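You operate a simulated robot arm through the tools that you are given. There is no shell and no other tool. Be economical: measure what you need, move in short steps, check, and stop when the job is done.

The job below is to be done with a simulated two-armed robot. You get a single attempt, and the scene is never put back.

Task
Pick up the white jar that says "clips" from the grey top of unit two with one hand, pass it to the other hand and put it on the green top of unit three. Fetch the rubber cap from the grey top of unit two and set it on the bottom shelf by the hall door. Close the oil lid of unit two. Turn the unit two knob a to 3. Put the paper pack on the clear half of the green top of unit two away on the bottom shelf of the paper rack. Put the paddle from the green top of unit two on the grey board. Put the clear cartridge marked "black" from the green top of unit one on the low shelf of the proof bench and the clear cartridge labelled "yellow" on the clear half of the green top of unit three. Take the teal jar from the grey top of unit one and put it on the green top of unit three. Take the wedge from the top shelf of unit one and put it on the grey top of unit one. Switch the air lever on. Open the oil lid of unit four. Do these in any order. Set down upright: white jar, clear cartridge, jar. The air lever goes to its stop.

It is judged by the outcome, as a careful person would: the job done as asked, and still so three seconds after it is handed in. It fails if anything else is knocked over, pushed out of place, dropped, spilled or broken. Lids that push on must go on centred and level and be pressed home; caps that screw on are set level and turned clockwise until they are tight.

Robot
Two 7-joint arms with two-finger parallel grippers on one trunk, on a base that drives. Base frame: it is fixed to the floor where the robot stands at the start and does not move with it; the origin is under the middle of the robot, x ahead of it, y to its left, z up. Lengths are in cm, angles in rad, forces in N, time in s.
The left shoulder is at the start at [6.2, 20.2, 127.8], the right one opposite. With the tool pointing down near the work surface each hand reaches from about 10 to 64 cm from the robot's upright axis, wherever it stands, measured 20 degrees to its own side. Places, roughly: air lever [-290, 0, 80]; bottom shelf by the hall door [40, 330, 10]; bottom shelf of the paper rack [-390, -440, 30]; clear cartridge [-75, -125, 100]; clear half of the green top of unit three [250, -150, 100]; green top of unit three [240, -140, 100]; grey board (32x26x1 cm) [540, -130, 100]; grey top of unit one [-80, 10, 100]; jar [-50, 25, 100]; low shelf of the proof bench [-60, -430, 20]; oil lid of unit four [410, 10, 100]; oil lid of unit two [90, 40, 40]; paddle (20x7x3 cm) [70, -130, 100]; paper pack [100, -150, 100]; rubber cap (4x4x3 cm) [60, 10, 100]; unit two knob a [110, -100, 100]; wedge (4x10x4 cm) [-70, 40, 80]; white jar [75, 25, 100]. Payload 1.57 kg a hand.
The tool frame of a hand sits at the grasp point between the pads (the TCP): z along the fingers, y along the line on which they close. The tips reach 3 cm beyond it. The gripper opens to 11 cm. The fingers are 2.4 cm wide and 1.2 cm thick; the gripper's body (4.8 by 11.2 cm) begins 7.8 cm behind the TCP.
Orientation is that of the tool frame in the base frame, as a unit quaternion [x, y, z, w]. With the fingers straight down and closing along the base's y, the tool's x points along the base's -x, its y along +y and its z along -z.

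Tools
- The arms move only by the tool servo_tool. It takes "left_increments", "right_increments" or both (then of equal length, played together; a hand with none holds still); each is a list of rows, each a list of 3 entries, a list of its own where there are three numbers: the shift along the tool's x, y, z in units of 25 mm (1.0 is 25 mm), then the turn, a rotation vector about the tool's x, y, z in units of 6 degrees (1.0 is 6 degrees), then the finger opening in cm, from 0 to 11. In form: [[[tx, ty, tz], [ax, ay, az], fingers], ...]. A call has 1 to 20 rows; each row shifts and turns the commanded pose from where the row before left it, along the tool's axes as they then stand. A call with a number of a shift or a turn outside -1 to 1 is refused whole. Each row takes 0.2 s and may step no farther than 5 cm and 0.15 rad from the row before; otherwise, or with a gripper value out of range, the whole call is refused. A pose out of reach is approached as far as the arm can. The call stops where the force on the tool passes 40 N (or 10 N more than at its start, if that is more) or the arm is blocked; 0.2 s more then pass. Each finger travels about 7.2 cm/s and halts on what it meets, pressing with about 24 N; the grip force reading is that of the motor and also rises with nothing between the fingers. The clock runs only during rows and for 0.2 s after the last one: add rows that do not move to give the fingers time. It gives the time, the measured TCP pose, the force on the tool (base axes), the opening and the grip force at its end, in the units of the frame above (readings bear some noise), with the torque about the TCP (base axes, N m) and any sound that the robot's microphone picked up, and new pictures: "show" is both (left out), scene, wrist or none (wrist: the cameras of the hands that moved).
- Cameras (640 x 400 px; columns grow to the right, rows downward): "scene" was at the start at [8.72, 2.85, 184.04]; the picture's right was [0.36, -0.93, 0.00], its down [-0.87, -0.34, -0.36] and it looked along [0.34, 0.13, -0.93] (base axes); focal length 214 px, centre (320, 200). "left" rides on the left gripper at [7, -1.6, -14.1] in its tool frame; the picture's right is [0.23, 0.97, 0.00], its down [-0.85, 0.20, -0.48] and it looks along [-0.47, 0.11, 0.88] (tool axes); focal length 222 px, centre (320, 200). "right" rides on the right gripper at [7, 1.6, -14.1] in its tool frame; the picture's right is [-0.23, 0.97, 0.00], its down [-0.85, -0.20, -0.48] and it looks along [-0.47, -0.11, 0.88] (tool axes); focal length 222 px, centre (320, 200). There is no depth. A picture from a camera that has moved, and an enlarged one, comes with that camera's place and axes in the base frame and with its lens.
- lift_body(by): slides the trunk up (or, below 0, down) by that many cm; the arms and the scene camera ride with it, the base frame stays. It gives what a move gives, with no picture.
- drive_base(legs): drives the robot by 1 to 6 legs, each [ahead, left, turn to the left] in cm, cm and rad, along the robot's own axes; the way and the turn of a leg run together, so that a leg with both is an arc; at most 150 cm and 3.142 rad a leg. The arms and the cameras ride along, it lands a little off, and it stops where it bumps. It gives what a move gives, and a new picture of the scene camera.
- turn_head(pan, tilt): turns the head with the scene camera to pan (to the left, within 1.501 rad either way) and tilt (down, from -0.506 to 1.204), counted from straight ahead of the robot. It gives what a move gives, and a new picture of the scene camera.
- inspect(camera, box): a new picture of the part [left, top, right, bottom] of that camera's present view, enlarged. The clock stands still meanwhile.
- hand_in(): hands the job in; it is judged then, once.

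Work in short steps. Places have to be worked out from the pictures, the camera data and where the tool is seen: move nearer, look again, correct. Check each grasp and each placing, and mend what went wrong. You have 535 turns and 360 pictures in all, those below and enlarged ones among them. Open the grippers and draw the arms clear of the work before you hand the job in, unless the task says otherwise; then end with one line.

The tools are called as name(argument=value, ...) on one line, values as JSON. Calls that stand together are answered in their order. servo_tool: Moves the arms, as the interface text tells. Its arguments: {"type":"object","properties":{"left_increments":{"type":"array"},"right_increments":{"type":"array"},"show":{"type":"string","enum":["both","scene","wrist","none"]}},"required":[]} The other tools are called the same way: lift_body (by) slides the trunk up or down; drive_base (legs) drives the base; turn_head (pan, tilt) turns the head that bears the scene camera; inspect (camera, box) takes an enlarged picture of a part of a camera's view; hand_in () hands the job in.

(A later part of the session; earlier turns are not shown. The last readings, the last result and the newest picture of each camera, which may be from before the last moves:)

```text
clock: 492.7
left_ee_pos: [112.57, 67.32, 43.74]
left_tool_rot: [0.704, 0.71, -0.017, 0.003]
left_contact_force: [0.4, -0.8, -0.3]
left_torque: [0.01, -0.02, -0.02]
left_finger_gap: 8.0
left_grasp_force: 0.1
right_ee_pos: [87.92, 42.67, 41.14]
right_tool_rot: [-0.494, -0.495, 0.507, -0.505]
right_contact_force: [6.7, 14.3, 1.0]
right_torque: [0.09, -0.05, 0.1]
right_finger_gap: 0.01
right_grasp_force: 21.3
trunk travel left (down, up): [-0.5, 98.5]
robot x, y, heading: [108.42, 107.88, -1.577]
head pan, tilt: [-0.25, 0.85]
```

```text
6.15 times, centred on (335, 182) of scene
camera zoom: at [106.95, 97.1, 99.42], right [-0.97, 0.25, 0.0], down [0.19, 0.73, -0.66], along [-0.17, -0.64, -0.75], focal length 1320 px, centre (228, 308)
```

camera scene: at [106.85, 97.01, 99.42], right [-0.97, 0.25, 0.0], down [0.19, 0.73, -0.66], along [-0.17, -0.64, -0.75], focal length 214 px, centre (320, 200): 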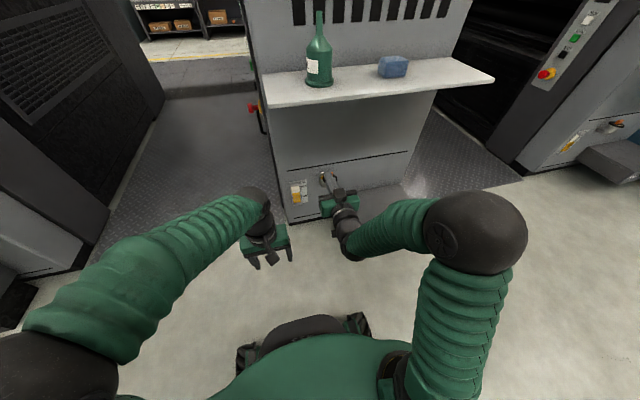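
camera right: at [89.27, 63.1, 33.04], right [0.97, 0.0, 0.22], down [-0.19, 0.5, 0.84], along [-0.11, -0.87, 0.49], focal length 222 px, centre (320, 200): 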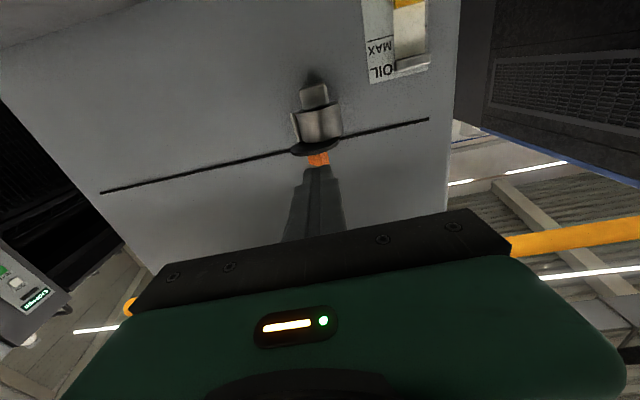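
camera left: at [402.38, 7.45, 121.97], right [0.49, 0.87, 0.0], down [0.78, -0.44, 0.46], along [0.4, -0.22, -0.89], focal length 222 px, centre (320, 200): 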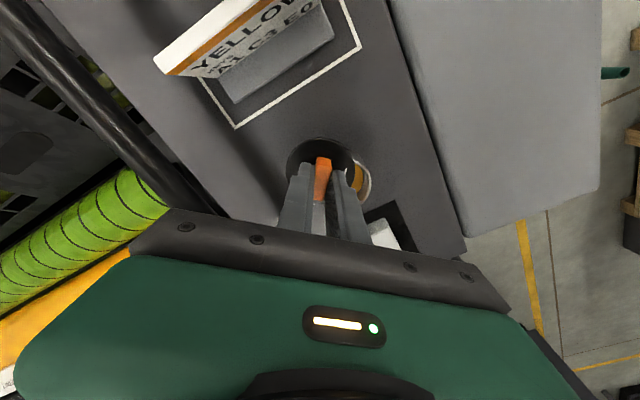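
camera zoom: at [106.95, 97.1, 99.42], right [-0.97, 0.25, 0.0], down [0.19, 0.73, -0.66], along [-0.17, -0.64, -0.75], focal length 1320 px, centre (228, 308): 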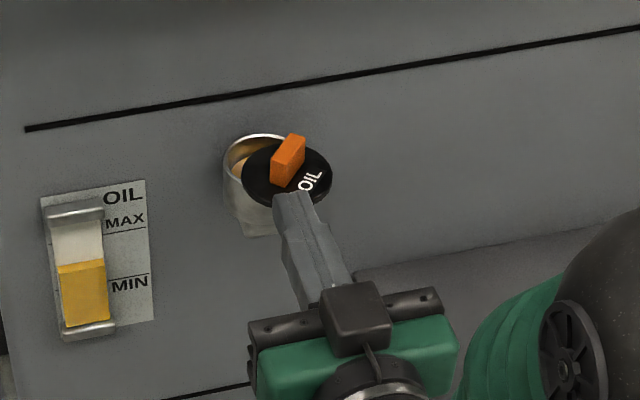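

servo_tool(right_increments=[[[0, 0, 0.15], [0, 0, 0], 0], [[0, 0, 0.15], [0, 0, 0], 0], [[0, 0, 0.15], [0, 0, 0], 0], [[0, 0, 0.15], [0, 0, 0], 0]], show="none")

inspect(camera="scene", box=[295, 150, 375, 215])

```text
clock: 493.1
left_ee_pos: [112.5, 67.44, 43.7]
left_tool_rot: [0.704, 0.71, -0.016, 0.002]
left_contact_force: [-0.2, -0.2, 0.5]
left_torque: [-0.03, -0.01, 0.0]
left_finger_gap: 7.97
left_grasp_force: 0.0
right_ee_pos: [88.15, 42.42, 41.12]
right_tool_rot: [0.493, 0.496, -0.504, 0.506]
right_contact_force: [4.0, 8.0, 5.0]
right_torque: [-0.06, 0.01, 0.03]
right_finger_gap: 0.0
right_grasp_force: 21.2
trunk travel left (down, up): [-0.5, 98.5]
robot x, y, heading: [108.6, 107.85, -1.575]
head pan, tilt: [-0.25, 0.85]
stopped in row 2 (right hand): the force on the tool passed its limit at 45 N (the readings are from after the stop); the commanded pose is now the measured one
```

```text
6.15 times, centred on (335, 182) of scene
camera zoom: at [106.95, 97.16, 99.43], right [-0.97, 0.25, 0.0], down [0.19, 0.73, -0.66], along [-0.17, -0.64, -0.75], focal length 1320 px, centre (228, 308)
```

zoom: 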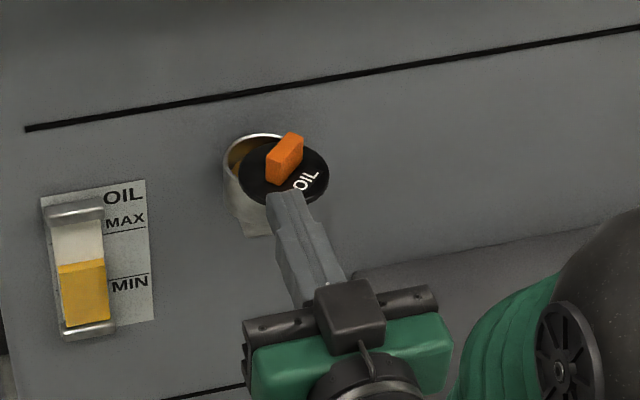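

The straight push jams. I back off and push instead from the lid's −x side toward +x.

servo_tool(right_increments=[[[0, 0, -1], [0, 0, 0], 0], [[0, 0, -0.6], [0, 0, 0], 0], [[0, -0.95, 0], [0, 0, 0], 0], [[0, -0.95, 0], [0, 0, 0], 0], [[0, -0.95, 0], [0, 0, 0], 0], [[0, 0, 0.9], [0, 0, 0], 0], [[0, 0, 0.9], [0, 0, 0], 0], [[0, 0, 0.9], [0, 0, 0], 0], [[0, 0, 0], [0, 0, 0], 0]], show="none")

inspect(camera="scene", box=[295, 150, 375, 215])

```text
clock: 495.1
left_ee_pos: [112.53, 67.29, 43.66]
left_tool_rot: [0.704, 0.71, -0.015, 0.002]
left_contact_force: [0.3, 0.1, 0.5]
left_torque: [0.0, -0.02, -0.02]
left_finger_gap: 8.0
left_grasp_force: 0.1
right_ee_pos: [81.02, 39.57, 41.23]
right_tool_rot: [0.493, 0.495, -0.505, 0.506]
right_contact_force: [1.2, 0.0, 0.3]
right_torque: [-0.01, -0.03, 0.01]
right_finger_gap: 0.0
right_grasp_force: 21.0
trunk travel left (down, up): [-0.5, 98.5]
robot x, y, heading: [108.43, 107.34, -1.575]
head pan, tilt: [-0.25, 0.85]
```

```text
6.15 times, centred on (335, 182) of scene
camera zoom: at [106.85, 97.02, 99.41], right [-0.97, 0.25, 0.0], down [0.19, 0.73, -0.66], along [-0.17, -0.64, -0.75], focal length 1320 px, centre (228, 308)
```

zoom: 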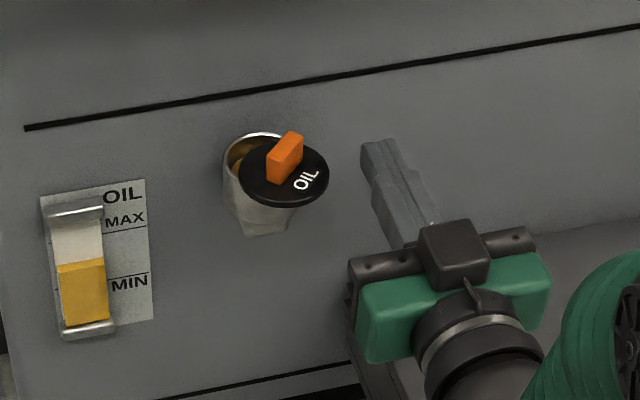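

servo_tool(right_increments=[[[0, 0.3, 0], [0, 0, 0], 0], [[0, 0.3, 0], [0, 0, 0], 0], [[0, 0.2, 0], [0, 0, 0], 0], [[0, 0.2, 0], [0, 0, 0], 0], [[0, 0.2, 0], [0, 0, 0], 0]], show="none")

inspect(camera="scene", box=[295, 150, 375, 215])

```text
clock: 496.3
left_ee_pos: [112.57, 67.23, 43.8]
left_tool_rot: [0.705, 0.709, -0.015, 0.003]
left_contact_force: [-0.1, 0.3, 0.4]
left_torque: [-0.03, 0.0, 0.0]
left_finger_gap: 7.99
left_grasp_force: 0.0
right_ee_pos: [83.94, 39.72, 41.17]
right_tool_rot: [-0.495, -0.495, 0.505, -0.505]
right_contact_force: [-0.5, 0.2, 0.7]
right_torque: [-0.03, 0.02, 0.01]
right_finger_gap: 0.01
right_grasp_force: 20.8
trunk travel left (down, up): [-0.5, 98.5]
robot x, y, heading: [108.39, 107.24, -1.58]
head pan, tilt: [-0.25, 0.85]
```

```text
6.15 times, centred on (335, 182) of scene
camera zoom: at [106.85, 97.03, 99.41], right [-0.97, 0.25, 0.0], down [0.19, 0.73, -0.66], along [-0.17, -0.64, -0.75], focal length 1320 px, centre (228, 308)
```

zoom: 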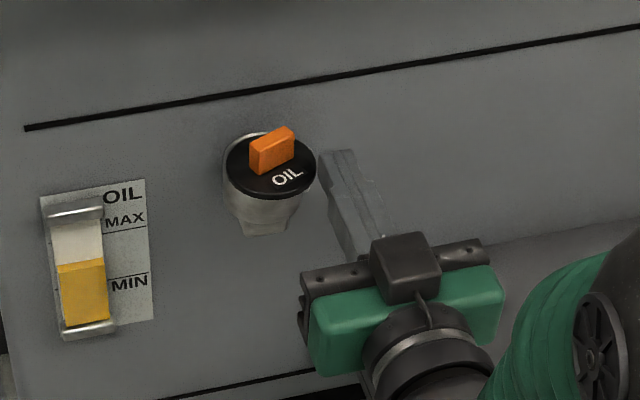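

It closes freely that way. A little more until the stop.

servo_tool(right_increments=[[[0, 0.12, 0], [0, 0, 0], 0], [[0, 0.12, 0], [0, 0, 0], 0], [[0, 0.12, 0], [0, 0, 0], 0]], show="none")

inspect(camera="scene", box=[305, 155, 345, 187])

```text
clock: 497.1
left_ee_pos: [112.58, 67.37, 43.65]
left_tool_rot: [0.704, 0.71, -0.016, 0.004]
left_contact_force: [0.1, 0.4, -0.5]
left_torque: [-0.03, -0.01, -0.01]
left_finger_gap: 8.0
left_grasp_force: 0.0
right_ee_pos: [84.92, 39.72, 41.23]
right_tool_rot: [-0.494, -0.495, 0.505, -0.505]
right_contact_force: [0.5, -0.5, 0.7]
right_torque: [0.03, -0.02, -0.01]
right_finger_gap: 0.0
right_grasp_force: 21.0
trunk travel left (down, up): [-0.5, 98.5]
robot x, y, heading: [108.92, 107.76, -1.572]
head pan, tilt: [-0.25, 0.85]
```

```text
12.50 times, centred on (325, 171) of scene
camera zoom: at [106.86, 97.02, 99.41], right [-0.97, 0.25, 0.0], down [0.19, 0.73, -0.66], along [-0.17, -0.64, -0.75], focal length 2681 px, centre (258, 562)
```

zoom: 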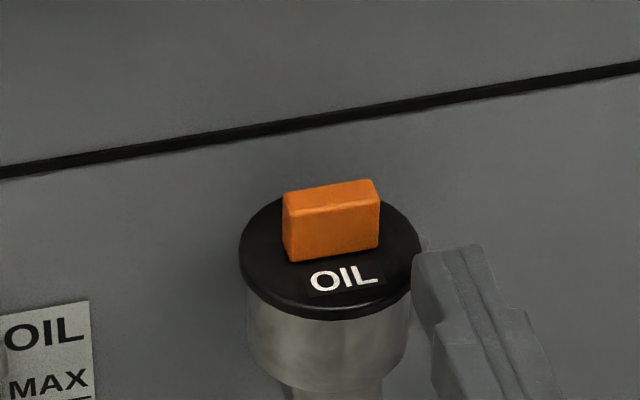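

Looks centred. One more light push to make sure it is at the stop.

servo_tool(right_increments=[[[0, 0.06, 0], [0, 0, 0], 0], [[0, 0.06, 0], [0, 0, 0], 0], [[0, 0, 0], [0, 0, 0], 0]], show="none")

inspect(camera="scene", box=[305, 155, 345, 187])

```text
clock: 497.9
left_ee_pos: [112.55, 67.33, 43.72]
left_tool_rot: [0.704, 0.71, -0.016, 0.003]
left_contact_force: [0.3, -1.0, -0.7]
left_torque: [-0.03, 0.03, 0.02]
left_finger_gap: 7.99
left_grasp_force: 0.2
right_ee_pos: [85.04, 39.64, 41.1]
right_tool_rot: [0.495, 0.496, -0.504, 0.505]
right_contact_force: [-5.2, 3.6, -1.5]
right_torque: [0.07, 0.0, -0.13]
right_finger_gap: 0.01
right_grasp_force: 21.3
trunk travel left (down, up): [-0.5, 98.5]
robot x, y, heading: [109.07, 107.23, -1.578]
head pan, tilt: [-0.25, 0.85]
```

```text
12.50 times, centred on (325, 171) of scene
camera zoom: at [106.8, 97.02, 99.4], right [-0.97, 0.25, 0.0], down [0.19, 0.73, -0.66], along [-0.17, -0.64, -0.75], focal length 2681 px, centre (258, 562)
```

zoom: 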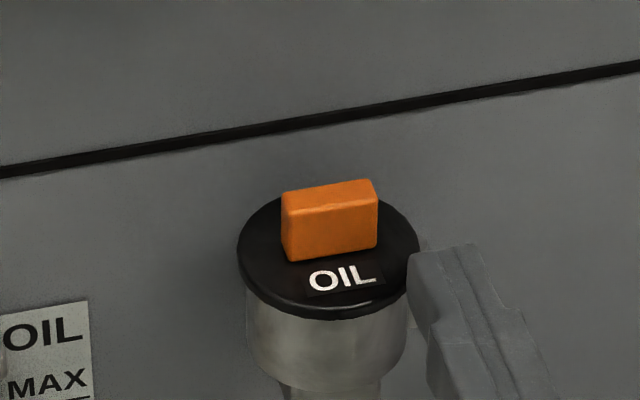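

To be sure it's against its stop, I push its near rim lightly toward −y (now the effective direction).

servo_tool(right_increments=[[[0, -0.3, 0], [0, 0, 0], 0], [[0, 0, -1], [0, 0, 0], 0], [[0, 0, -1], [0, 0, 0], 0], [[0, 0.9, 0], [0, 0, 0], 0], [[0, 0.9, 0], [0, 0, 0], 0], [[0, 0, 0.5], [0, 0, 0], 0], [[0, 0, 0.3], [0, 0, 0], 0], [[0, 0, 0.2], [0, 0, 0], 0]], show="none")

servo_tool(right_increments=[[[0, 0, 0.15], [0, 0, 0], 0], [[0, 0, 0.1], [0, 0, 0], 0], [[0, 0, 0.1], [0, 0, 0], 0], [[0, 0, 0.1], [0, 0, 0], 0]], show="none")

inspect(camera="scene", box=[300, 150, 350, 190])

```text
clock: 499.7
left_ee_pos: [112.5, 67.27, 43.67]
left_tool_rot: [0.703, 0.711, -0.016, 0.004]
left_contact_force: [-0.4, 0.1, -0.5]
left_torque: [-0.01, -0.01, -0.01]
left_finger_gap: 8.0
left_grasp_force: 0.0
right_ee_pos: [88.92, 42.16, 40.99]
right_tool_rot: [0.494, 0.496, -0.504, 0.506]
right_contact_force: [-0.3, 0.6, -0.5]
right_torque: [0.02, 0.0, -0.01]
right_finger_gap: 0.02
right_grasp_force: 21.4
trunk travel left (down, up): [-0.5, 98.5]
robot x, y, heading: [108.28, 107.66, -1.578]
head pan, tilt: [-0.25, 0.85]
```

```text
clock: 500.7
left_ee_pos: [112.52, 67.33, 43.78]
left_tool_rot: [0.704, 0.71, -0.015, 0.004]
left_contact_force: [-0.1, 0.4, -0.4]
left_torque: [0.01, 0.01, 0.01]
left_finger_gap: 8.01
left_grasp_force: 0.0
right_ee_pos: [88.84, 41.24, 40.92]
right_tool_rot: [-0.495, -0.495, 0.505, -0.505]
right_contact_force: [-0.1, 0.7, 0.6]
right_torque: [-0.01, -0.01, -0.01]
right_finger_gap: 0.01
right_grasp_force: 21.7
trunk travel left (down, up): [-0.5, 98.5]
robot x, y, heading: [108.5, 107.4, -1.584]
head pan, tilt: [-0.25, 0.85]
```

```text
10.00 times, centred on (325, 170) of scene
camera zoom: at [106.88, 97.02, 99.41], right [-0.97, 0.25, 0.0], down [0.19, 0.73, -0.66], along [-0.17, -0.64, -0.75], focal length 2145 px, centre (270, 500)
```

zoom: 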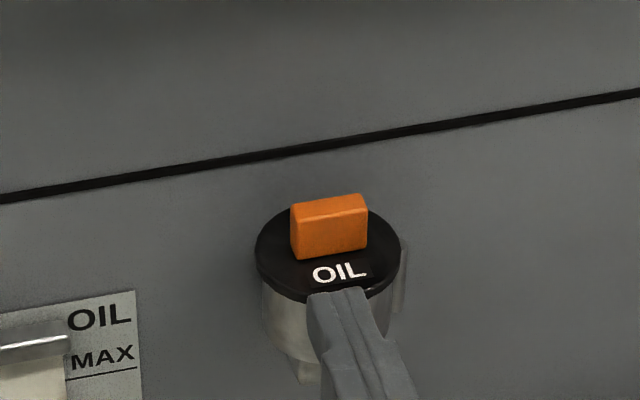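

servo_tool(right_increments=[[[0, 0, 0.1], [0, 0, 0], 0], [[0, 0, 0.1], [0, 0, 0], 0], [[0, 0, 0.1], [0, 0, 0], 0], [[0, 0, 0.1], [0, 0, 0], 0]], show="none")

inspect(camera="scene", box=[300, 150, 350, 190])

```text
clock: 501.8
left_ee_pos: [112.59, 67.43, 43.85]
left_tool_rot: [0.705, 0.709, -0.016, 0.004]
left_contact_force: [-0.2, -0.6, 0.3]
left_torque: [0.01, 0.03, -0.01]
left_finger_gap: 8.0
left_grasp_force: 0.0
right_ee_pos: [88.87, 40.45, 41.14]
right_tool_rot: [-0.496, -0.495, 0.505, -0.504]
right_contact_force: [0.7, 17.1, 5.7]
right_torque: [0.01, 0.09, -0.13]
right_finger_gap: 0.0
right_grasp_force: 21.5
trunk travel left (down, up): [-0.5, 98.5]
robot x, y, heading: [108.6, 107.7, -1.577]
head pan, tilt: [-0.25, 0.85]
stopped in row 4 (right hand): the force on the tool passed its limit at 42 N (the readings are from after the stop); the commanded pose is now the measured one
```

```text
10.00 times, centred on (325, 170) of scene
camera zoom: at [106.91, 97.27, 99.44], right [-0.97, 0.25, 0.0], down [0.19, 0.73, -0.66], along [-0.17, -0.64, -0.75], focal length 2145 px, centre (270, 500)
```

zoom: 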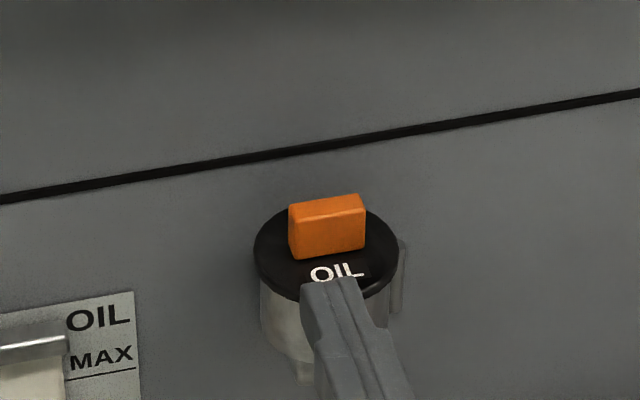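

Against the stop: unit two's oil lid is closed. I withdraw, back the robot off, restore the right hand to straight down and raise the trunk.

servo_tool(right_increments=[[[0, 0, -0.5], [0, 0, 0], 0], [[0, 0, -1], [0, 0, 0], 0], [[0, 0, -1], [0, 0, 0], 0], [[0, 0, -1], [0, 0, 0], 0], [[0, 0, -1], [0, 0, 0], 0]], show="none")

drive_base(legs=[[-25, 0, 0]])

lift_body(by=40)

servo_tool(right_increments=[[[0, 0, 0], [0, 1, 0], 4], [[0, 0, 0], [0, 1, 0], 6], [[0, 0, 0], [0, 1, 0], 8], [[0, 0, 0], [0, 1, 0], 8], [[0, 0, 0], [0, 1, 0], 8], [[0, 0, 0], [0, 1, 0], 8], [[0, 0, 0], [0, 1, 0], 8], [[0, 0, 0], [0, 1, 0], 8], [[0, 0, 0], [0, 1, 0], 8], [[0, 0, 0], [0, 1, 0], 8], [[0, 0, 0], [0, 1, 0], 8], [[0, 0, 0], [0, 1, 0], 8], [[0, 0, 0], [0, 1, 0], 8], [[0, 0, 0], [0, 1, 0], 8], [[0, 0, 0], [0, 1, 0], 8]], show="none")

lift_body(by=40)

```text
clock: 503.0
left_ee_pos: [112.56, 67.4, 43.66]
left_tool_rot: [0.704, 0.71, -0.016, 0.003]
left_contact_force: [-0.1, -0.2, 0.7]
left_torque: [0.0, -0.02, -0.04]
left_finger_gap: 8.02
left_grasp_force: 0.1
right_ee_pos: [89.03, 51.61, 40.73]
right_tool_rot: [0.495, 0.497, -0.504, 0.505]
right_contact_force: [-0.4, 0.2, 0.4]
right_torque: [0.01, 0.01, 0.01]
right_finger_gap: 0.01
right_grasp_force: 21.0
trunk travel left (down, up): [-0.5, 98.5]
robot x, y, heading: [109.15, 107.33, -1.573]
head pan, tilt: [-0.25, 0.85]
```

```text
clock: 504.8
left_ee_pos: [112.84, 92.16, 43.78]
left_tool_rot: [0.702, 0.712, -0.015, 0.003]
left_contact_force: [-0.6, -0.6, 0.1]
left_torque: [0.02, 0.02, -0.04]
left_finger_gap: 8.0
left_grasp_force: 0.0
right_ee_pos: [89.27, 76.14, 40.82]
right_tool_rot: [0.495, 0.498, -0.502, 0.505]
right_contact_force: [0.2, 0.4, -0.2]
right_torque: [0.0, -0.01, 0.03]
right_finger_gap: 0.0
right_grasp_force: 21.2
trunk travel left (down, up): [-0.5, 98.5]
robot x, y, heading: [108.68, 132.78, -1.575]
head pan, tilt: [-0.25, 0.85]
camera scene: at [107.0, 121.88, 99.41], right [-0.97, 0.25, 0.0], down [0.19, 0.73, -0.66], along [-0.16, -0.64, -0.75], focal length 214 px, centre (320, 200)
```

scene: 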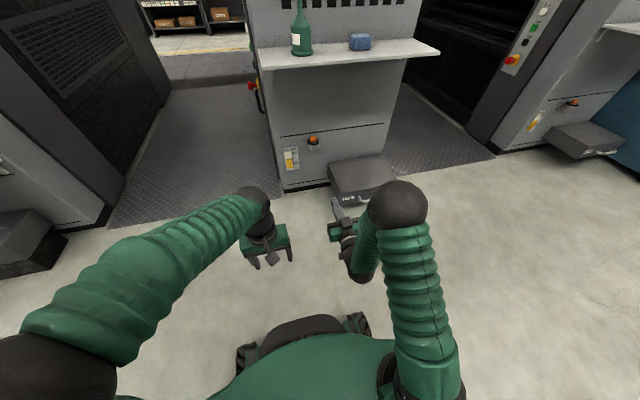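

```text
clock: 508.6
left_ee_pos: [112.8, 92.14, 83.74]
left_tool_rot: [0.702, 0.712, -0.016, 0.004]
left_contact_force: [-1.1, 0.3, -0.3]
left_torque: [0.0, 0.0, -0.02]
left_finger_gap: 8.02
left_grasp_force: 0.1
right_ee_pos: [89.32, 76.08, 80.66]
right_tool_rot: [0.494, 0.497, -0.503, 0.505]
right_contact_force: [0.4, 0.4, -0.3]
right_torque: [-0.01, 0.0, 0.02]
right_finger_gap: 0.02
right_grasp_force: 21.7
trunk travel left (down, up): [-40.5, 58.5]
robot x, y, heading: [108.61, 132.5, -1.569]
head pan, tilt: [-0.25, 0.85]
```

```text
clock: 511.8
left_ee_pos: [112.8, 92.07, 83.74]
left_tool_rot: [0.702, 0.712, -0.015, 0.004]
left_contact_force: [0.6, -0.5, 0.1]
left_torque: [0.02, 0.0, 0.03]
left_finger_gap: 8.04
left_grasp_force: 0.1
right_ee_pos: [89.32, 76.07, 80.8]
right_tool_rot: [0.705, 0.71, -0.006, 0.005]
right_contact_force: [-0.7, 0.0, -0.4]
right_torque: [0.01, -0.02, -0.01]
right_finger_gap: 7.99
right_grasp_force: 0.1
trunk travel left (down, up): [-40.5, 58.5]
robot x, y, heading: [108.91, 132.31, -1.569]
head pan, tilt: [-0.25, 0.85]
```

```text
clock: 515.6
left_ee_pos: [112.94, 92.11, 123.77]
left_tool_rot: [0.703, 0.711, -0.016, 0.004]
left_contact_force: [-0.2, 0.1, 0.9]
left_torque: [0.03, 0.02, 0.0]
left_finger_gap: 7.99
left_grasp_force: 0.1
right_ee_pos: [89.36, 76.08, 120.78]
right_tool_rot: [0.705, 0.71, -0.006, 0.005]
right_contact_force: [0.5, 0.3, -0.1]
right_torque: [0.03, -0.05, -0.01]
right_finger_gap: 8.02
right_grasp_force: 0.1
trunk travel left (down, up): [-80.5, 18.5]
robot x, y, heading: [108.76, 132.55, -1.571]
head pan, tilt: [-0.25, 0.85]
```

Next knob A: strafe to x≈150, drive south down the aisle to y≈-105 and turn to face west.

lift_body(by=8)

drive_base(legs=[[0, 41, 0], [118, 0, 0], [118, 0, 0], [0, 0, -1.57]])

turn_head(pan=0, tilt=0.95)

```text
clock: 516.8
left_ee_pos: [112.84, 92.12, 131.62]
left_tool_rot: [0.702, 0.712, -0.016, 0.003]
left_contact_force: [0.2, 0.0, 0.4]
left_torque: [0.01, -0.02, 0.02]
left_finger_gap: 8.01
left_grasp_force: 0.2
right_ee_pos: [89.44, 76.13, 128.72]
right_tool_rot: [0.705, 0.71, -0.007, 0.005]
right_contact_force: [-1.0, -0.2, -0.1]
right_torque: [-0.01, 0.0, -0.01]
right_finger_gap: 7.99
right_grasp_force: 0.1
trunk travel left (down, up): [-88.5, 10.5]
robot x, y, heading: [108.65, 132.66, -1.573]
head pan, tilt: [-0.25, 0.85]
```

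```text
clock: 534.4
left_ee_pos: [105.83, -106.67, 131.7]
left_tool_rot: [1.0, -0.003, -0.014, -0.009]
left_contact_force: [0.2, -0.1, 0.1]
left_torque: [-0.01, -0.03, 0.01]
left_finger_gap: 7.96
left_grasp_force: 0.1
right_ee_pos: [90.26, -82.85, 128.85]
right_tool_rot: [1.0, -0.007, -0.008, -0.001]
right_contact_force: [-0.3, -0.4, 0.0]
right_torque: [0.03, 0.02, 0.03]
right_finger_gap: 8.0
right_grasp_force: 0.1
trunk travel left (down, up): [-88.5, 10.5]
robot x, y, heading: [146.43, -103.08, 3.121]
head pan, tilt: [-0.25, 0.85]
camera scene: at [135.58, -101.03, 187.41], right [0.26, 0.96, 0.0], down [0.73, -0.2, -0.66], along [-0.63, 0.17, -0.75], focal length 214 px, centre (320, 200)
```

scene: 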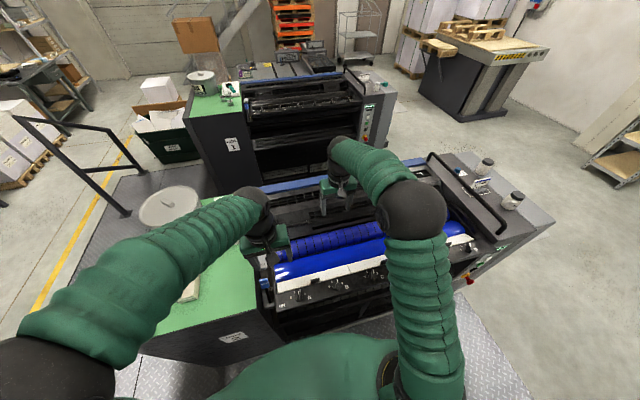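

```text
clock: 535.2
left_ee_pos: [105.99, -106.58, 131.81]
left_tool_rot: [1.0, -0.002, -0.013, -0.009]
left_contact_force: [0.1, 0.0, -0.1]
left_torque: [0.03, -0.02, 0.03]
left_finger_gap: 8.02
left_grasp_force: 0.1
right_ee_pos: [90.24, -82.92, 128.85]
right_tool_rot: [1.0, -0.006, -0.009, -0.002]
right_contact_force: [-0.8, -0.4, -0.5]
right_torque: [-0.02, 0.01, 0.0]
right_finger_gap: 7.99
right_grasp_force: 0.0
trunk travel left (down, up): [-88.5, 10.5]
robot x, y, heading: [146.51, -103.19, 3.121]
head pan, tilt: [0.0, 0.949]
camera scene: at [135.83, -102.9, 186.65], right [0.02, 1.0, 0.0], down [0.81, -0.02, -0.58], along [-0.58, 0.01, -0.81], focal length 214 px, centre (320, 200)
```

scene: 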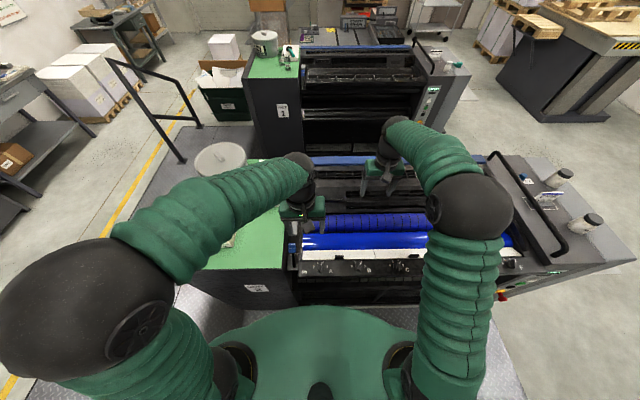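

inspect(camera="scene", box=[285, 240, 415, 290])

```text
4.92 times, centred on (350, 265) of scene
camera zoom: at [135.83, -102.9, 186.65], right [0.02, 1.0, 0.0], down [0.81, -0.02, -0.58], along [-0.58, 0.01, -0.81], focal length 1056 px, centre (172, -120)
```

zoom: 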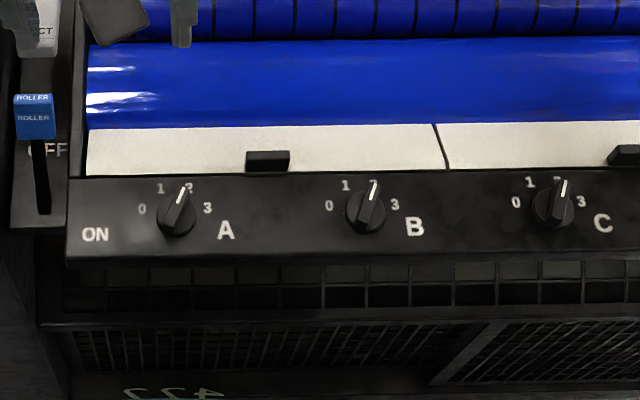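

Knob A points at 2 and must be turned clockwise to 3. The left hand is almost above it; I look with its camera.

servo_tool(left_increments=[[[0.3, -0.5, 0.5], [0, 0, 0], 6], [[0.3, -0.5, 0.5], [0, 0, 0], 6], [[0.2, -0.5, 1], [0, 0, 0], 6]], show="wrist")

inspect(camera="left", box=[240, 110, 400, 220])

```text
clock: 536.0
left_ee_pos: [107.92, -102.8, 126.75]
left_tool_rot: [1.0, -0.003, -0.013, -0.009]
left_contact_force: [0.8, 0.0, 0.3]
left_torque: [0.01, 0.0, -0.01]
left_finger_gap: 5.99
left_grasp_force: 0.0
right_ee_pos: [90.29, -82.89, 128.76]
right_tool_rot: [1.0, -0.006, -0.008, -0.001]
right_contact_force: [0.0, -0.7, -0.2]
right_torque: [-0.02, 0.02, 0.01]
right_finger_gap: 7.99
right_grasp_force: 0.1
trunk travel left (down, up): [-88.5, 10.5]
robot x, y, heading: [146.45, -102.98, 3.126]
head pan, tilt: [0.0, 0.949]
camera left: at [115.14, -101.46, 140.45], right [0.22, -0.97, -0.02], down [-0.84, -0.2, 0.5], along [-0.49, -0.09, -0.87], focal length 222 px, centre (320, 200)
```

left: 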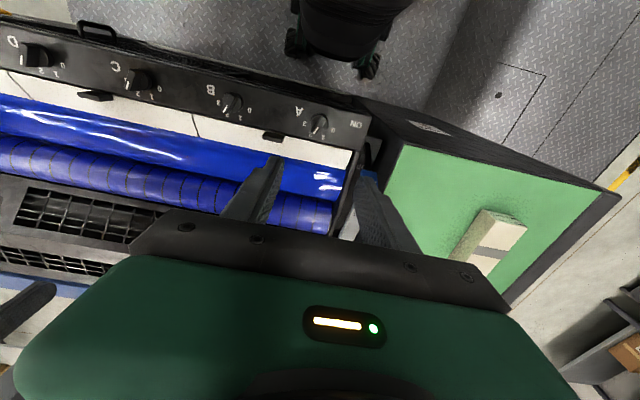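

```text
3.64 times, centred on (320, 165) of left
camera zoom: at [115.14, -101.46, 140.45], right [0.22, -0.97, -0.02], down [-0.84, -0.2, 0.5], along [-0.49, -0.09, -0.87], focal length 808 px, centre (320, 327)
```

zoom: 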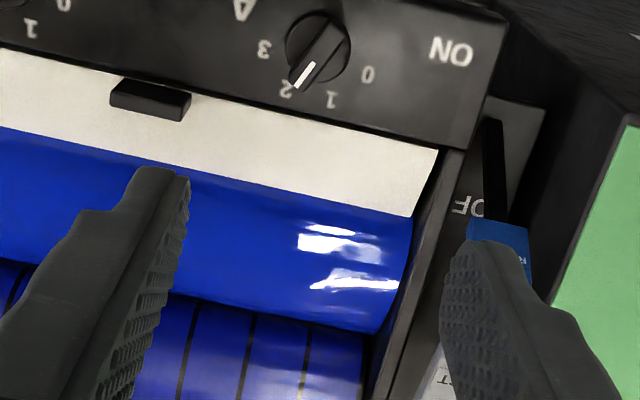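

Knob A is at about (106.9,-102.1,97.7), on a nearly level panel; its pointer ridge must be gripped across. I yaw 26°, straighten the hand and lower to z≈104.

servo_tool(left_increments=[[[-0.4, -0.28, 0], [-0.17, 0.25, 0], 5], [[0, 0, 0], [0, 0, 0.9], 5], [[0, 0, 0], [0, 0, 0.9], 5], [[0, 0, 0], [0, 0, 0.9], 5], [[0, 0, 0], [0, 0, 0.8], 5], [[0, 0, 1], [0, 0, 0.8], 5], [[0, 0, 1], [0, 0, 0], 5], [[0, 0, 1], [0, 0, 0], 5], [[0, 0, 1], [0, 0, 0], 5], [[0, 0, 1], [0, 0, 0], 5], [[0, 0, 1], [0, 0, 0], 5], [[0, 0, 1], [0, 0, 0], 5], [[0, 0, 1], [0, 0, 0], 5], [[0, 0, 0.8], [0, 0, 0], 5], [[0, 0, 0], [0, 0, 0], 5]], show="wrist")

inspect(camera="left", box=[240, 120, 400, 240])

```text
clock: 539.2
left_ee_pos: [106.73, -102.14, 104.87]
left_tool_rot: [0.974, -0.226, -0.001, 0.0]
left_contact_force: [0.5, -0.6, 0.1]
left_torque: [-0.01, -0.01, 0.0]
left_finger_gap: 5.01
left_grasp_force: 0.0
right_ee_pos: [90.37, -82.92, 128.8]
right_tool_rot: [1.0, -0.005, -0.009, 0.0]
right_contact_force: [-0.9, -0.6, -1.0]
right_torque: [-0.03, -0.01, 0.02]
right_finger_gap: 8.01
right_grasp_force: 0.0
trunk travel left (down, up): [-88.5, 10.5]
robot x, y, heading: [146.29, -103.51, 3.123]
head pan, tilt: [0.0, 0.949]
camera left: at [113.69, -103.74, 118.76], right [-0.22, -0.97, 0.0], down [-0.85, 0.2, 0.48], along [-0.47, 0.11, -0.88], focal length 222 px, centre (320, 200)
```

left: 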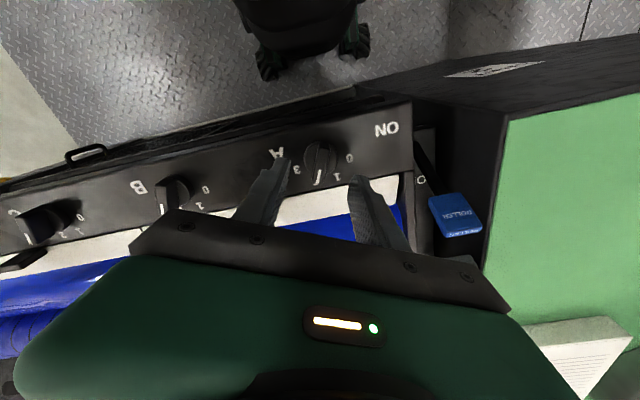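

```text
3.33 times, centred on (320, 180) of left
camera zoom: at [113.69, -103.74, 118.76], right [-0.22, -0.97, 0.0], down [-0.85, 0.2, 0.48], along [-0.47, 0.11, -0.88], focal length 740 px, centre (320, 267)
```

zoom: 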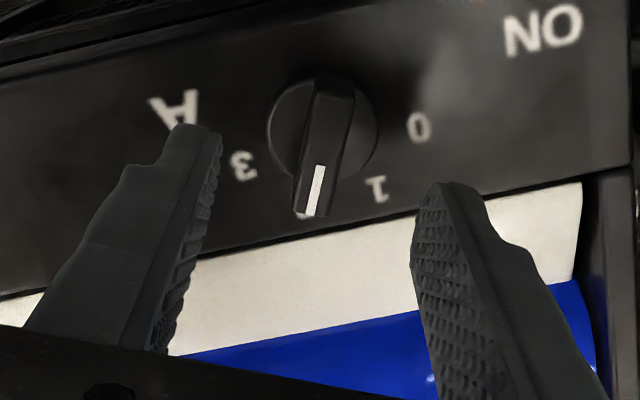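

Well aligned with the ridge. I lower carefully and close on it.

servo_tool(left_increments=[[[-0.02, 0.05, 0.5], [0, 0, 0], 5], [[0, 0, 0.4], [0, 0, 0], 5], [[0, 0, 0.2], [0, 0, 0], 5], [[0, 0, 0.15], [0, 0, 0], 5], [[0, 0, 0.1], [0, 0, 0], 5], [[0, 0, 0], [0, 0, 0], 5]], show="none")

inspect(camera="left", box=[240, 120, 400, 240])

```text
clock: 540.6
left_ee_pos: [106.87, -102.18, 101.39]
left_tool_rot: [0.974, -0.225, -0.001, 0.0]
left_contact_force: [-0.2, -0.6, -0.3]
left_torque: [-0.01, 0.01, 0.03]
left_finger_gap: 4.99
left_grasp_force: 0.1
right_ee_pos: [90.44, -82.75, 128.7]
right_tool_rot: [1.0, -0.006, -0.009, 0.0]
right_contact_force: [-0.5, 0.0, -0.4]
right_torque: [0.03, 0.01, -0.02]
right_finger_gap: 8.0
right_grasp_force: 0.0
trunk travel left (down, up): [-88.5, 10.5]
robot x, y, heading: [146.33, -103.19, 3.12]
head pan, tilt: [0.0, 0.949]
```

```text
3.33 times, centred on (320, 180) of left
camera zoom: at [113.69, -103.78, 115.34], right [-0.22, -0.97, 0.0], down [-0.85, 0.2, 0.48], along [-0.47, 0.11, -0.88], focal length 740 px, centre (320, 267)
```

zoom: 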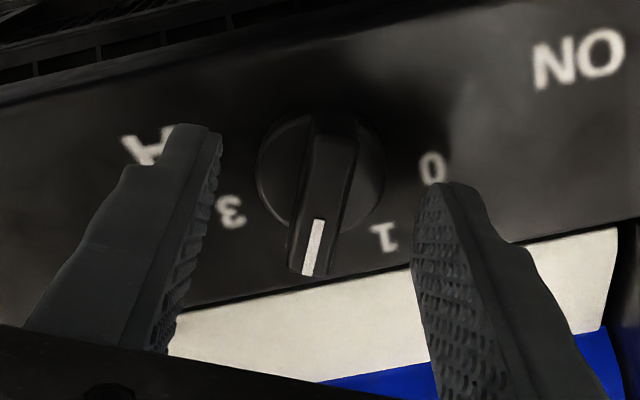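

servo_tool(left_increments=[[[0, 0, 0.1], [0, 0, 0], 5], [[0, 0, 0.1], [0, 0, 0], 5], [[0, 0, 0.1], [0, 0, 0], 5], [[0, 0, 0.1], [0, 0, 0], 5], [[0, 0, 0], [0, 0, 0], 5]], show="none")

inspect(camera="left", box=[240, 120, 400, 240])

```text
clock: 541.8
left_ee_pos: [106.71, -101.96, 100.48]
left_tool_rot: [0.974, -0.226, -0.001, 0.0]
left_contact_force: [-0.1, 0.4, -0.8]
left_torque: [0.01, 0.01, 0.01]
left_finger_gap: 5.0
left_grasp_force: 0.0
right_ee_pos: [90.36, -82.8, 128.92]
right_tool_rot: [1.0, -0.006, -0.009, -0.001]
right_contact_force: [-0.5, -0.7, -0.8]
right_torque: [0.0, 0.02, 0.0]
right_finger_gap: 8.0
right_grasp_force: 0.1
trunk travel left (down, up): [-88.5, 10.5]
robot x, y, heading: [146.43, -102.93, 3.122]
head pan, tilt: [0.0, 0.949]
```

```text
3.33 times, centred on (320, 180) of left
camera zoom: at [113.62, -103.65, 114.37], right [-0.22, -0.97, 0.0], down [-0.85, 0.2, 0.48], along [-0.47, 0.11, -0.88], focal length 740 px, centre (320, 267)
```

zoom: 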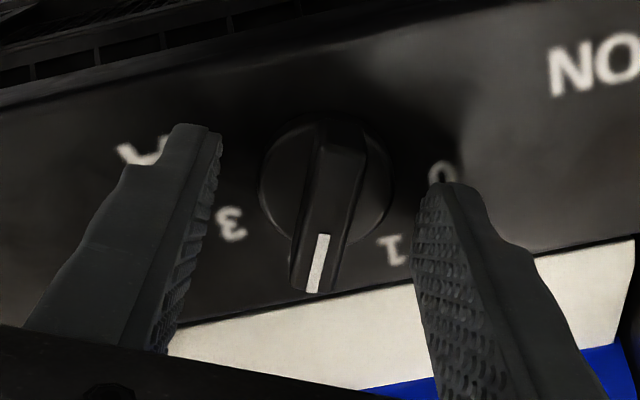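

servo_tool(left_increments=[[[0, 0, 0.1], [0, 0, 0], 5], [[0, 0, 0.1], [0, 0, 0], 5], [[0, 0, 0.1], [0, 0, 0], 5], [[0, 0, 0], [0, 0, 0], 3], [[0, 0, 0], [0, 0, 0], 0], [[0, 0, 0], [0, 0, 0], 0], [[0, 0, 0], [0, 0, 0], 0]], show="none")

inspect(camera="left", box=[240, 120, 400, 240])

```text
clock: 543.2
left_ee_pos: [106.83, -102.13, 100.04]
left_tool_rot: [0.974, -0.225, -0.003, -0.003]
left_contact_force: [4.0, 0.7, 32.8]
left_torque: [-1.44, -0.71, 0.53]
left_finger_gap: 3.36
left_grasp_force: 24.4
right_ee_pos: [90.48, -83.25, 128.85]
right_tool_rot: [1.0, -0.005, -0.01, -0.003]
right_contact_force: [-0.1, 0.4, 0.2]
right_torque: [0.05, 0.0, 0.03]
right_finger_gap: 7.99
right_grasp_force: 0.1
trunk travel left (down, up): [-88.5, 10.5]
robot x, y, heading: [146.12, -103.05, 3.126]
head pan, tilt: [0.0, 0.949]
stopped in row 7 (left hand): the force on the tool passed its limit at 41 N (the readings are from after the stop); the commanded pose is now the measured one
```

```text
3.33 times, centred on (320, 180) of left
camera zoom: at [113.7, -103.88, 113.86], right [-0.22, -0.97, -0.01], down [-0.85, 0.19, 0.49], along [-0.47, 0.11, -0.87], focal length 740 px, centre (320, 267)
```

zoom: 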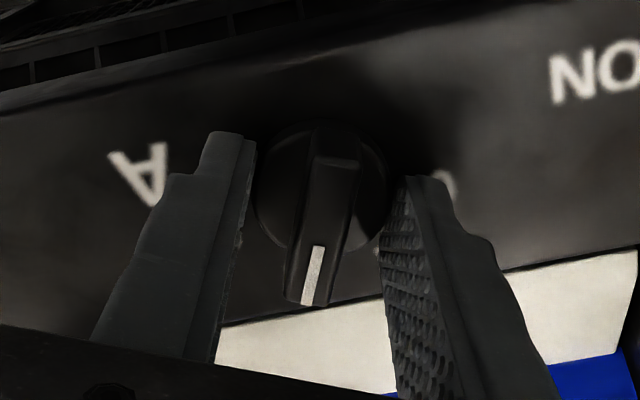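

The tips touch the panel and grip the disc. I raise ~1 cm to take the ridge itself.

servo_tool(left_increments=[[[0, 0, 0], [0, 0, 0], 5], [[0, 0, -0.2], [0, 0, 0], 5], [[0, 0, -0.2], [0, 0, 0], 5], [[0, 0, 0], [0, 0, 0], 1], [[0, 0, 0], [0, 0, 0], 0], [[0, 0, 0], [0, 0, 0], 0], [[0, 0, 0], [0, 0, 0], 0]], show="none")

```text
clock: 544.9
left_ee_pos: [106.7, -102.2, 100.81]
left_tool_rot: [0.974, -0.226, -0.002, -0.001]
left_contact_force: [0.0, -5.2, 2.7]
left_torque: [-0.67, -1.09, 0.0]
left_finger_gap: 3.38
left_grasp_force: 41.7
right_ee_pos: [90.29, -83.15, 128.9]
right_tool_rot: [1.0, -0.006, -0.01, -0.002]
right_contact_force: [0.1, -0.3, 0.3]
right_torque: [-0.03, 0.01, 0.02]
right_finger_gap: 7.98
right_grasp_force: 0.1
trunk travel left (down, up): [-88.5, 10.5]
robot x, y, heading: [146.5, -103.33, 3.123]
head pan, tilt: [0.0, 0.949]
```

servo_tool(left_increments=[[[0, 0, 0], [0, 0, 0], 5], [[0, 0, -0.2], [0, 0, 0], 5], [[0, 0, -0.15], [0, 0, 0], 5], [[0, 0, 0], [0, 0, 0], 1], [[0, 0, 0], [0, 0, 0], 0], [[0, 0, 0], [0, 0, 0], 0], [[0, 0, 0], [0, 0, 0], 0]], show="none")

inspect(camera="left", box=[240, 120, 400, 240])

```text
clock: 546.5
left_ee_pos: [106.62, -102.18, 101.81]
left_tool_rot: [0.974, -0.226, -0.002, -0.002]
left_contact_force: [-2.9, -4.8, 4.6]
left_torque: [-0.54, -0.62, 0.05]
left_finger_gap: 1.11
left_grasp_force: 28.5
right_ee_pos: [90.43, -83.0, 128.89]
right_tool_rot: [1.0, -0.006, -0.009, 0.0]
right_contact_force: [-0.6, -0.1, -0.6]
right_torque: [0.0, -0.03, -0.01]
right_finger_gap: 7.99
right_grasp_force: 0.0
trunk travel left (down, up): [-88.5, 10.5]
robot x, y, heading: [146.5, -103.61, 3.126]
head pan, tilt: [0.0, 0.949]
```

```text
3.33 times, centred on (320, 180) of left
camera zoom: at [113.61, -103.81, 115.64], right [-0.22, -0.97, 0.0], down [-0.85, 0.2, 0.48], along [-0.47, 0.11, -0.88], focal length 740 px, centre (320, 267)
```

zoom: 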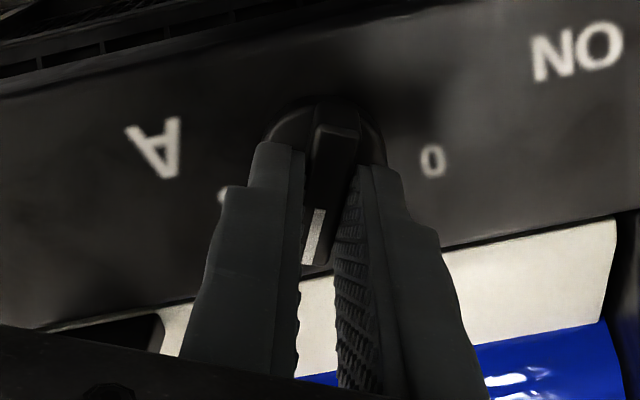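

Ridge gripped (1.1 cm). I turn it clockwise by 51° toward 3.

servo_tool(left_increments=[[[0, 0, 0], [0, 0, 1], 0], [[0, 0, 0], [0, 0, 1], 0], [[0, 0, 0], [0, 0, 1], 0], [[0, 0, 0], [0, 0, 1], 0], [[0, 0, 0], [0, 0, 1], 0], [[0, 0, 0], [0, 0, 1], 0], [[0, 0, 0], [0, 0, 1], 0], [[0, 0, 0], [0, 0, 1], 0], [[0, 0, 0], [0, 0, 0.5], 0], [[0, 0, 0], [0, 0, 0], 0]], show="none")

inspect(camera="left", box=[240, 120, 400, 240])

```text
clock: 548.6
left_ee_pos: [106.82, -101.99, 101.7]
left_tool_rot: [0.782, -0.623, -0.002, 0.001]
left_contact_force: [5.1, 1.1, 2.5]
left_torque: [0.45, -0.24, 0.76]
left_finger_gap: 1.1
left_grasp_force: 29.0
right_ee_pos: [90.52, -82.83, 128.87]
right_tool_rot: [1.0, -0.006, -0.01, -0.001]
right_contact_force: [0.3, 0.3, 0.6]
right_torque: [0.0, -0.01, 0.03]
right_finger_gap: 7.99
right_grasp_force: 0.1
trunk travel left (down, up): [-88.5, 10.5]
robot x, y, heading: [146.08, -103.44, 3.125]
head pan, tilt: [0.0, 0.949]
```

```text
3.33 times, centred on (320, 180) of left
camera zoom: at [109.93, -108.48, 115.64], right [-0.9, -0.44, 0.0], down [-0.38, 0.79, 0.48], along [-0.21, 0.43, -0.88], focal length 740 px, centre (320, 267)
```

zoom: 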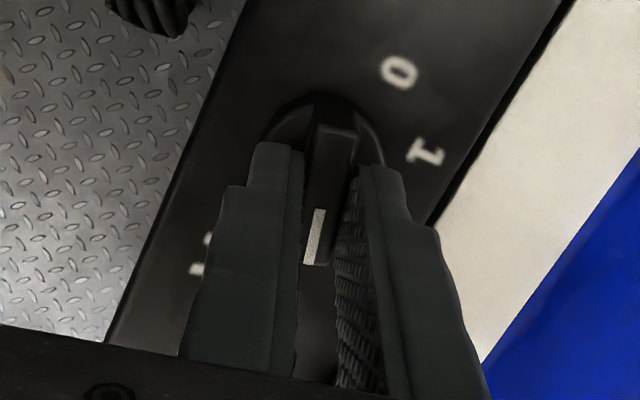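

It turned. I release, raise, and check the pointer.

servo_tool(left_increments=[[[0, 0, 0], [0, 0, 0], 4], [[0, 0, 0], [0, 0, 0], 4], [[0, 0, -0.6], [0, 0, 0], 4], [[0, 0, -1], [0, 0, 0], 4], [[0, 0, -1], [0, 0, 0], 4], [[0, 0, -1], [0, 0, 0], 4], [[0, 0, -1], [0, 0, 0], 4], [[0, 0, -1], [0, 0, 0], 4], [[0, 0, -1], [0, 0, 0], 8], [[0, 0, -1], [0, 0, 0], 8], [[0, 0, -1], [0, 0, -1], 8], [[0, 0, -1], [0, 0, -1], 8], [[0, 0, -1], [0, 0, -1], 8], [[0, 0, 0], [0, 0, -1], 8], [[0, 0, 0], [0, 0, -1], 8], [[0, 0, 0], [0, 0, -1], 8], [[0, 0, 0], [0, 0, -1], 8], [[0, 0, 0], [0, 0, -1], 8]], show="none")

inspect(camera="left", box=[240, 90, 400, 210])

inspect(camera="scene", box=[285, 240, 365, 290])

```text
clock: 552.5
left_ee_pos: [106.72, -101.97, 128.36]
left_tool_rot: [0.968, -0.251, -0.003, 0.0]
left_contact_force: [0.9, -0.4, -0.1]
left_torque: [-0.01, -0.02, 0.0]
left_finger_gap: 7.98
left_grasp_force: 0.0
right_ee_pos: [90.41, -83.04, 128.85]
right_tool_rot: [1.0, -0.007, -0.01, -0.002]
right_contact_force: [0.5, 0.8, -0.5]
right_torque: [0.03, -0.01, -0.01]
right_finger_gap: 7.98
right_grasp_force: 0.0
trunk travel left (down, up): [-88.5, 10.5]
robot x, y, heading: [146.56, -103.71, 3.126]
head pan, tilt: [0.0, 0.949]
```

```text
3.33 times, centred on (320, 150) of left
camera zoom: at [113.64, -104.03, 142.08], right [-0.27, -0.96, 0.0], down [-0.84, 0.24, 0.48], along [-0.46, 0.13, -0.88], focal length 740 px, centre (320, 367)
```

zoom: 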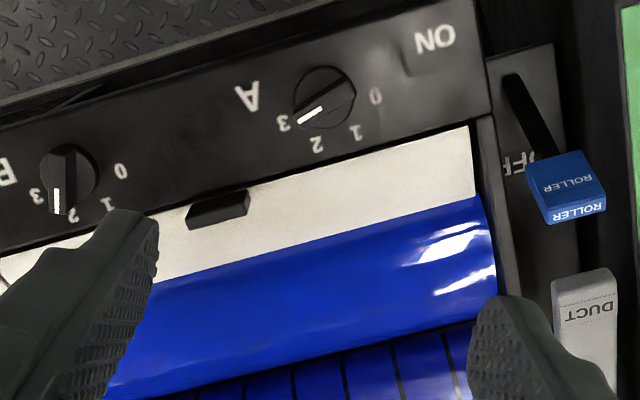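

```text
8.00 times, centred on (325, 265) of scene
camera zoom: at [135.82, -102.84, 186.65], right [0.02, 1.0, 0.0], down [0.81, -0.01, -0.58], along [-0.58, 0.01, -0.81], focal length 1716 px, centre (280, -320)
```

zoom: 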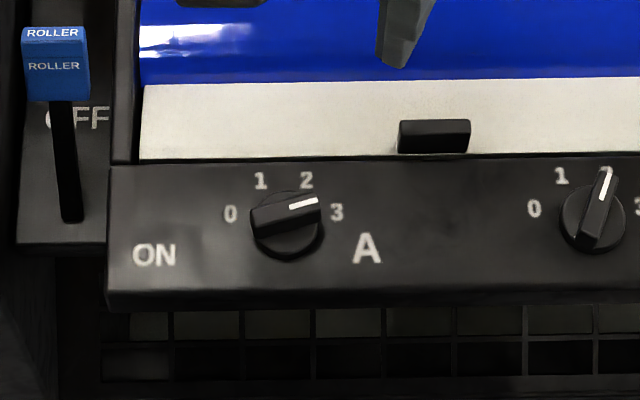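

Knob A now points at 3. Next the paper pack (≈(91,-142)): I square the left wrist and strafe left 32 cm.

servo_tool(left_increments=[[[0.3, 0, -0.3], [0, 0, -1], 10], [[0.3, 0, 0], [0, 0, -1], 11], [[0.3, 0, 0], [0, 0, -1], 11], [[0.3, 0, 0], [0, 0, -1], 11], [[0, 0, 0], [0, 0, -0.8], 11]], show="none")

drive_base(legs=[[-3, 32, 0.015]])

inspect(camera="left", box=[200, 0, 460, 220])

```text
clock: 553.6
left_ee_pos: [109.77, -103.13, 128.85]
left_tool_rot: [1.0, -0.001, -0.003, -0.002]
left_contact_force: [0.0, 0.0, 0.5]
left_torque: [0.01, 0.0, -0.01]
left_finger_gap: 11.0
left_grasp_force: 0.0
right_ee_pos: [90.43, -82.92, 128.84]
right_tool_rot: [1.0, -0.006, -0.01, 0.0]
right_contact_force: [-0.9, 0.4, -1.5]
right_torque: [-0.02, 0.01, 0.0]
right_finger_gap: 7.99
right_grasp_force: 0.0
trunk travel left (down, up): [-88.5, 10.5]
robot x, y, heading: [146.54, -103.34, 3.121]
head pan, tilt: [0.0, 0.949]
```

```text
clock: 555.8
left_ee_pos: [112.32, -133.68, 128.89]
left_tool_rot: [1.0, 0.004, -0.002, 0.003]
left_contact_force: [0.2, 0.3, 0.4]
left_torque: [0.07, 0.01, 0.03]
left_finger_gap: 11.0
left_grasp_force: 0.2
right_ee_pos: [92.74, -113.68, 128.61]
right_tool_rot: [1.0, 0.0, -0.009, 0.004]
right_contact_force: [0.5, 0.2, -0.1]
right_torque: [0.03, -0.01, -0.01]
right_finger_gap: 8.01
right_grasp_force: 0.1
trunk travel left (down, up): [-88.5, 10.5]
robot x, y, heading: [148.94, -134.88, 3.135]
head pan, tilt: [0.0, 0.949]
camera scene: at [138.48, -132.48, 186.64], right [0.0, 1.0, -0.01], down [0.81, -0.01, -0.58], along [-0.58, -0.01, -0.81], focal length 214 px, centre (320, 200)
```

scene: 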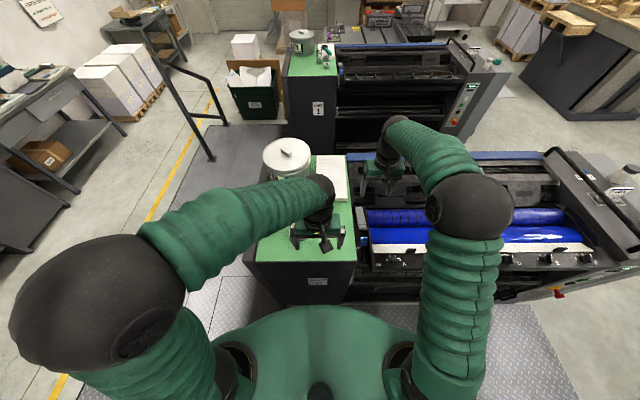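

```text
1.82 times, centred on (330, 110) of left
camera zoom: at [119.22, -131.98, 142.79], right [0.23, -0.97, 0.01], down [-0.85, -0.2, 0.48], along [-0.47, -0.12, -0.88], focal length 404 px, centre (302, 364)
```

zoom: 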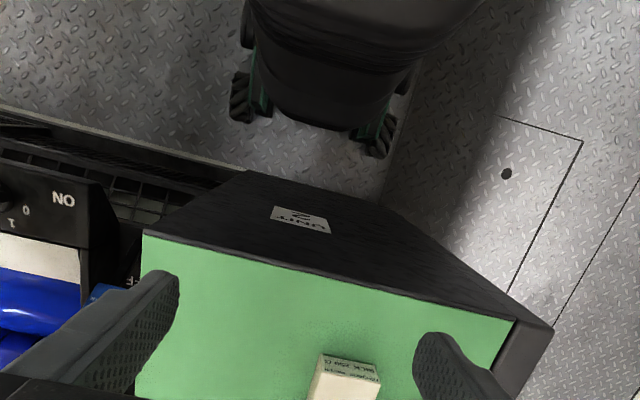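

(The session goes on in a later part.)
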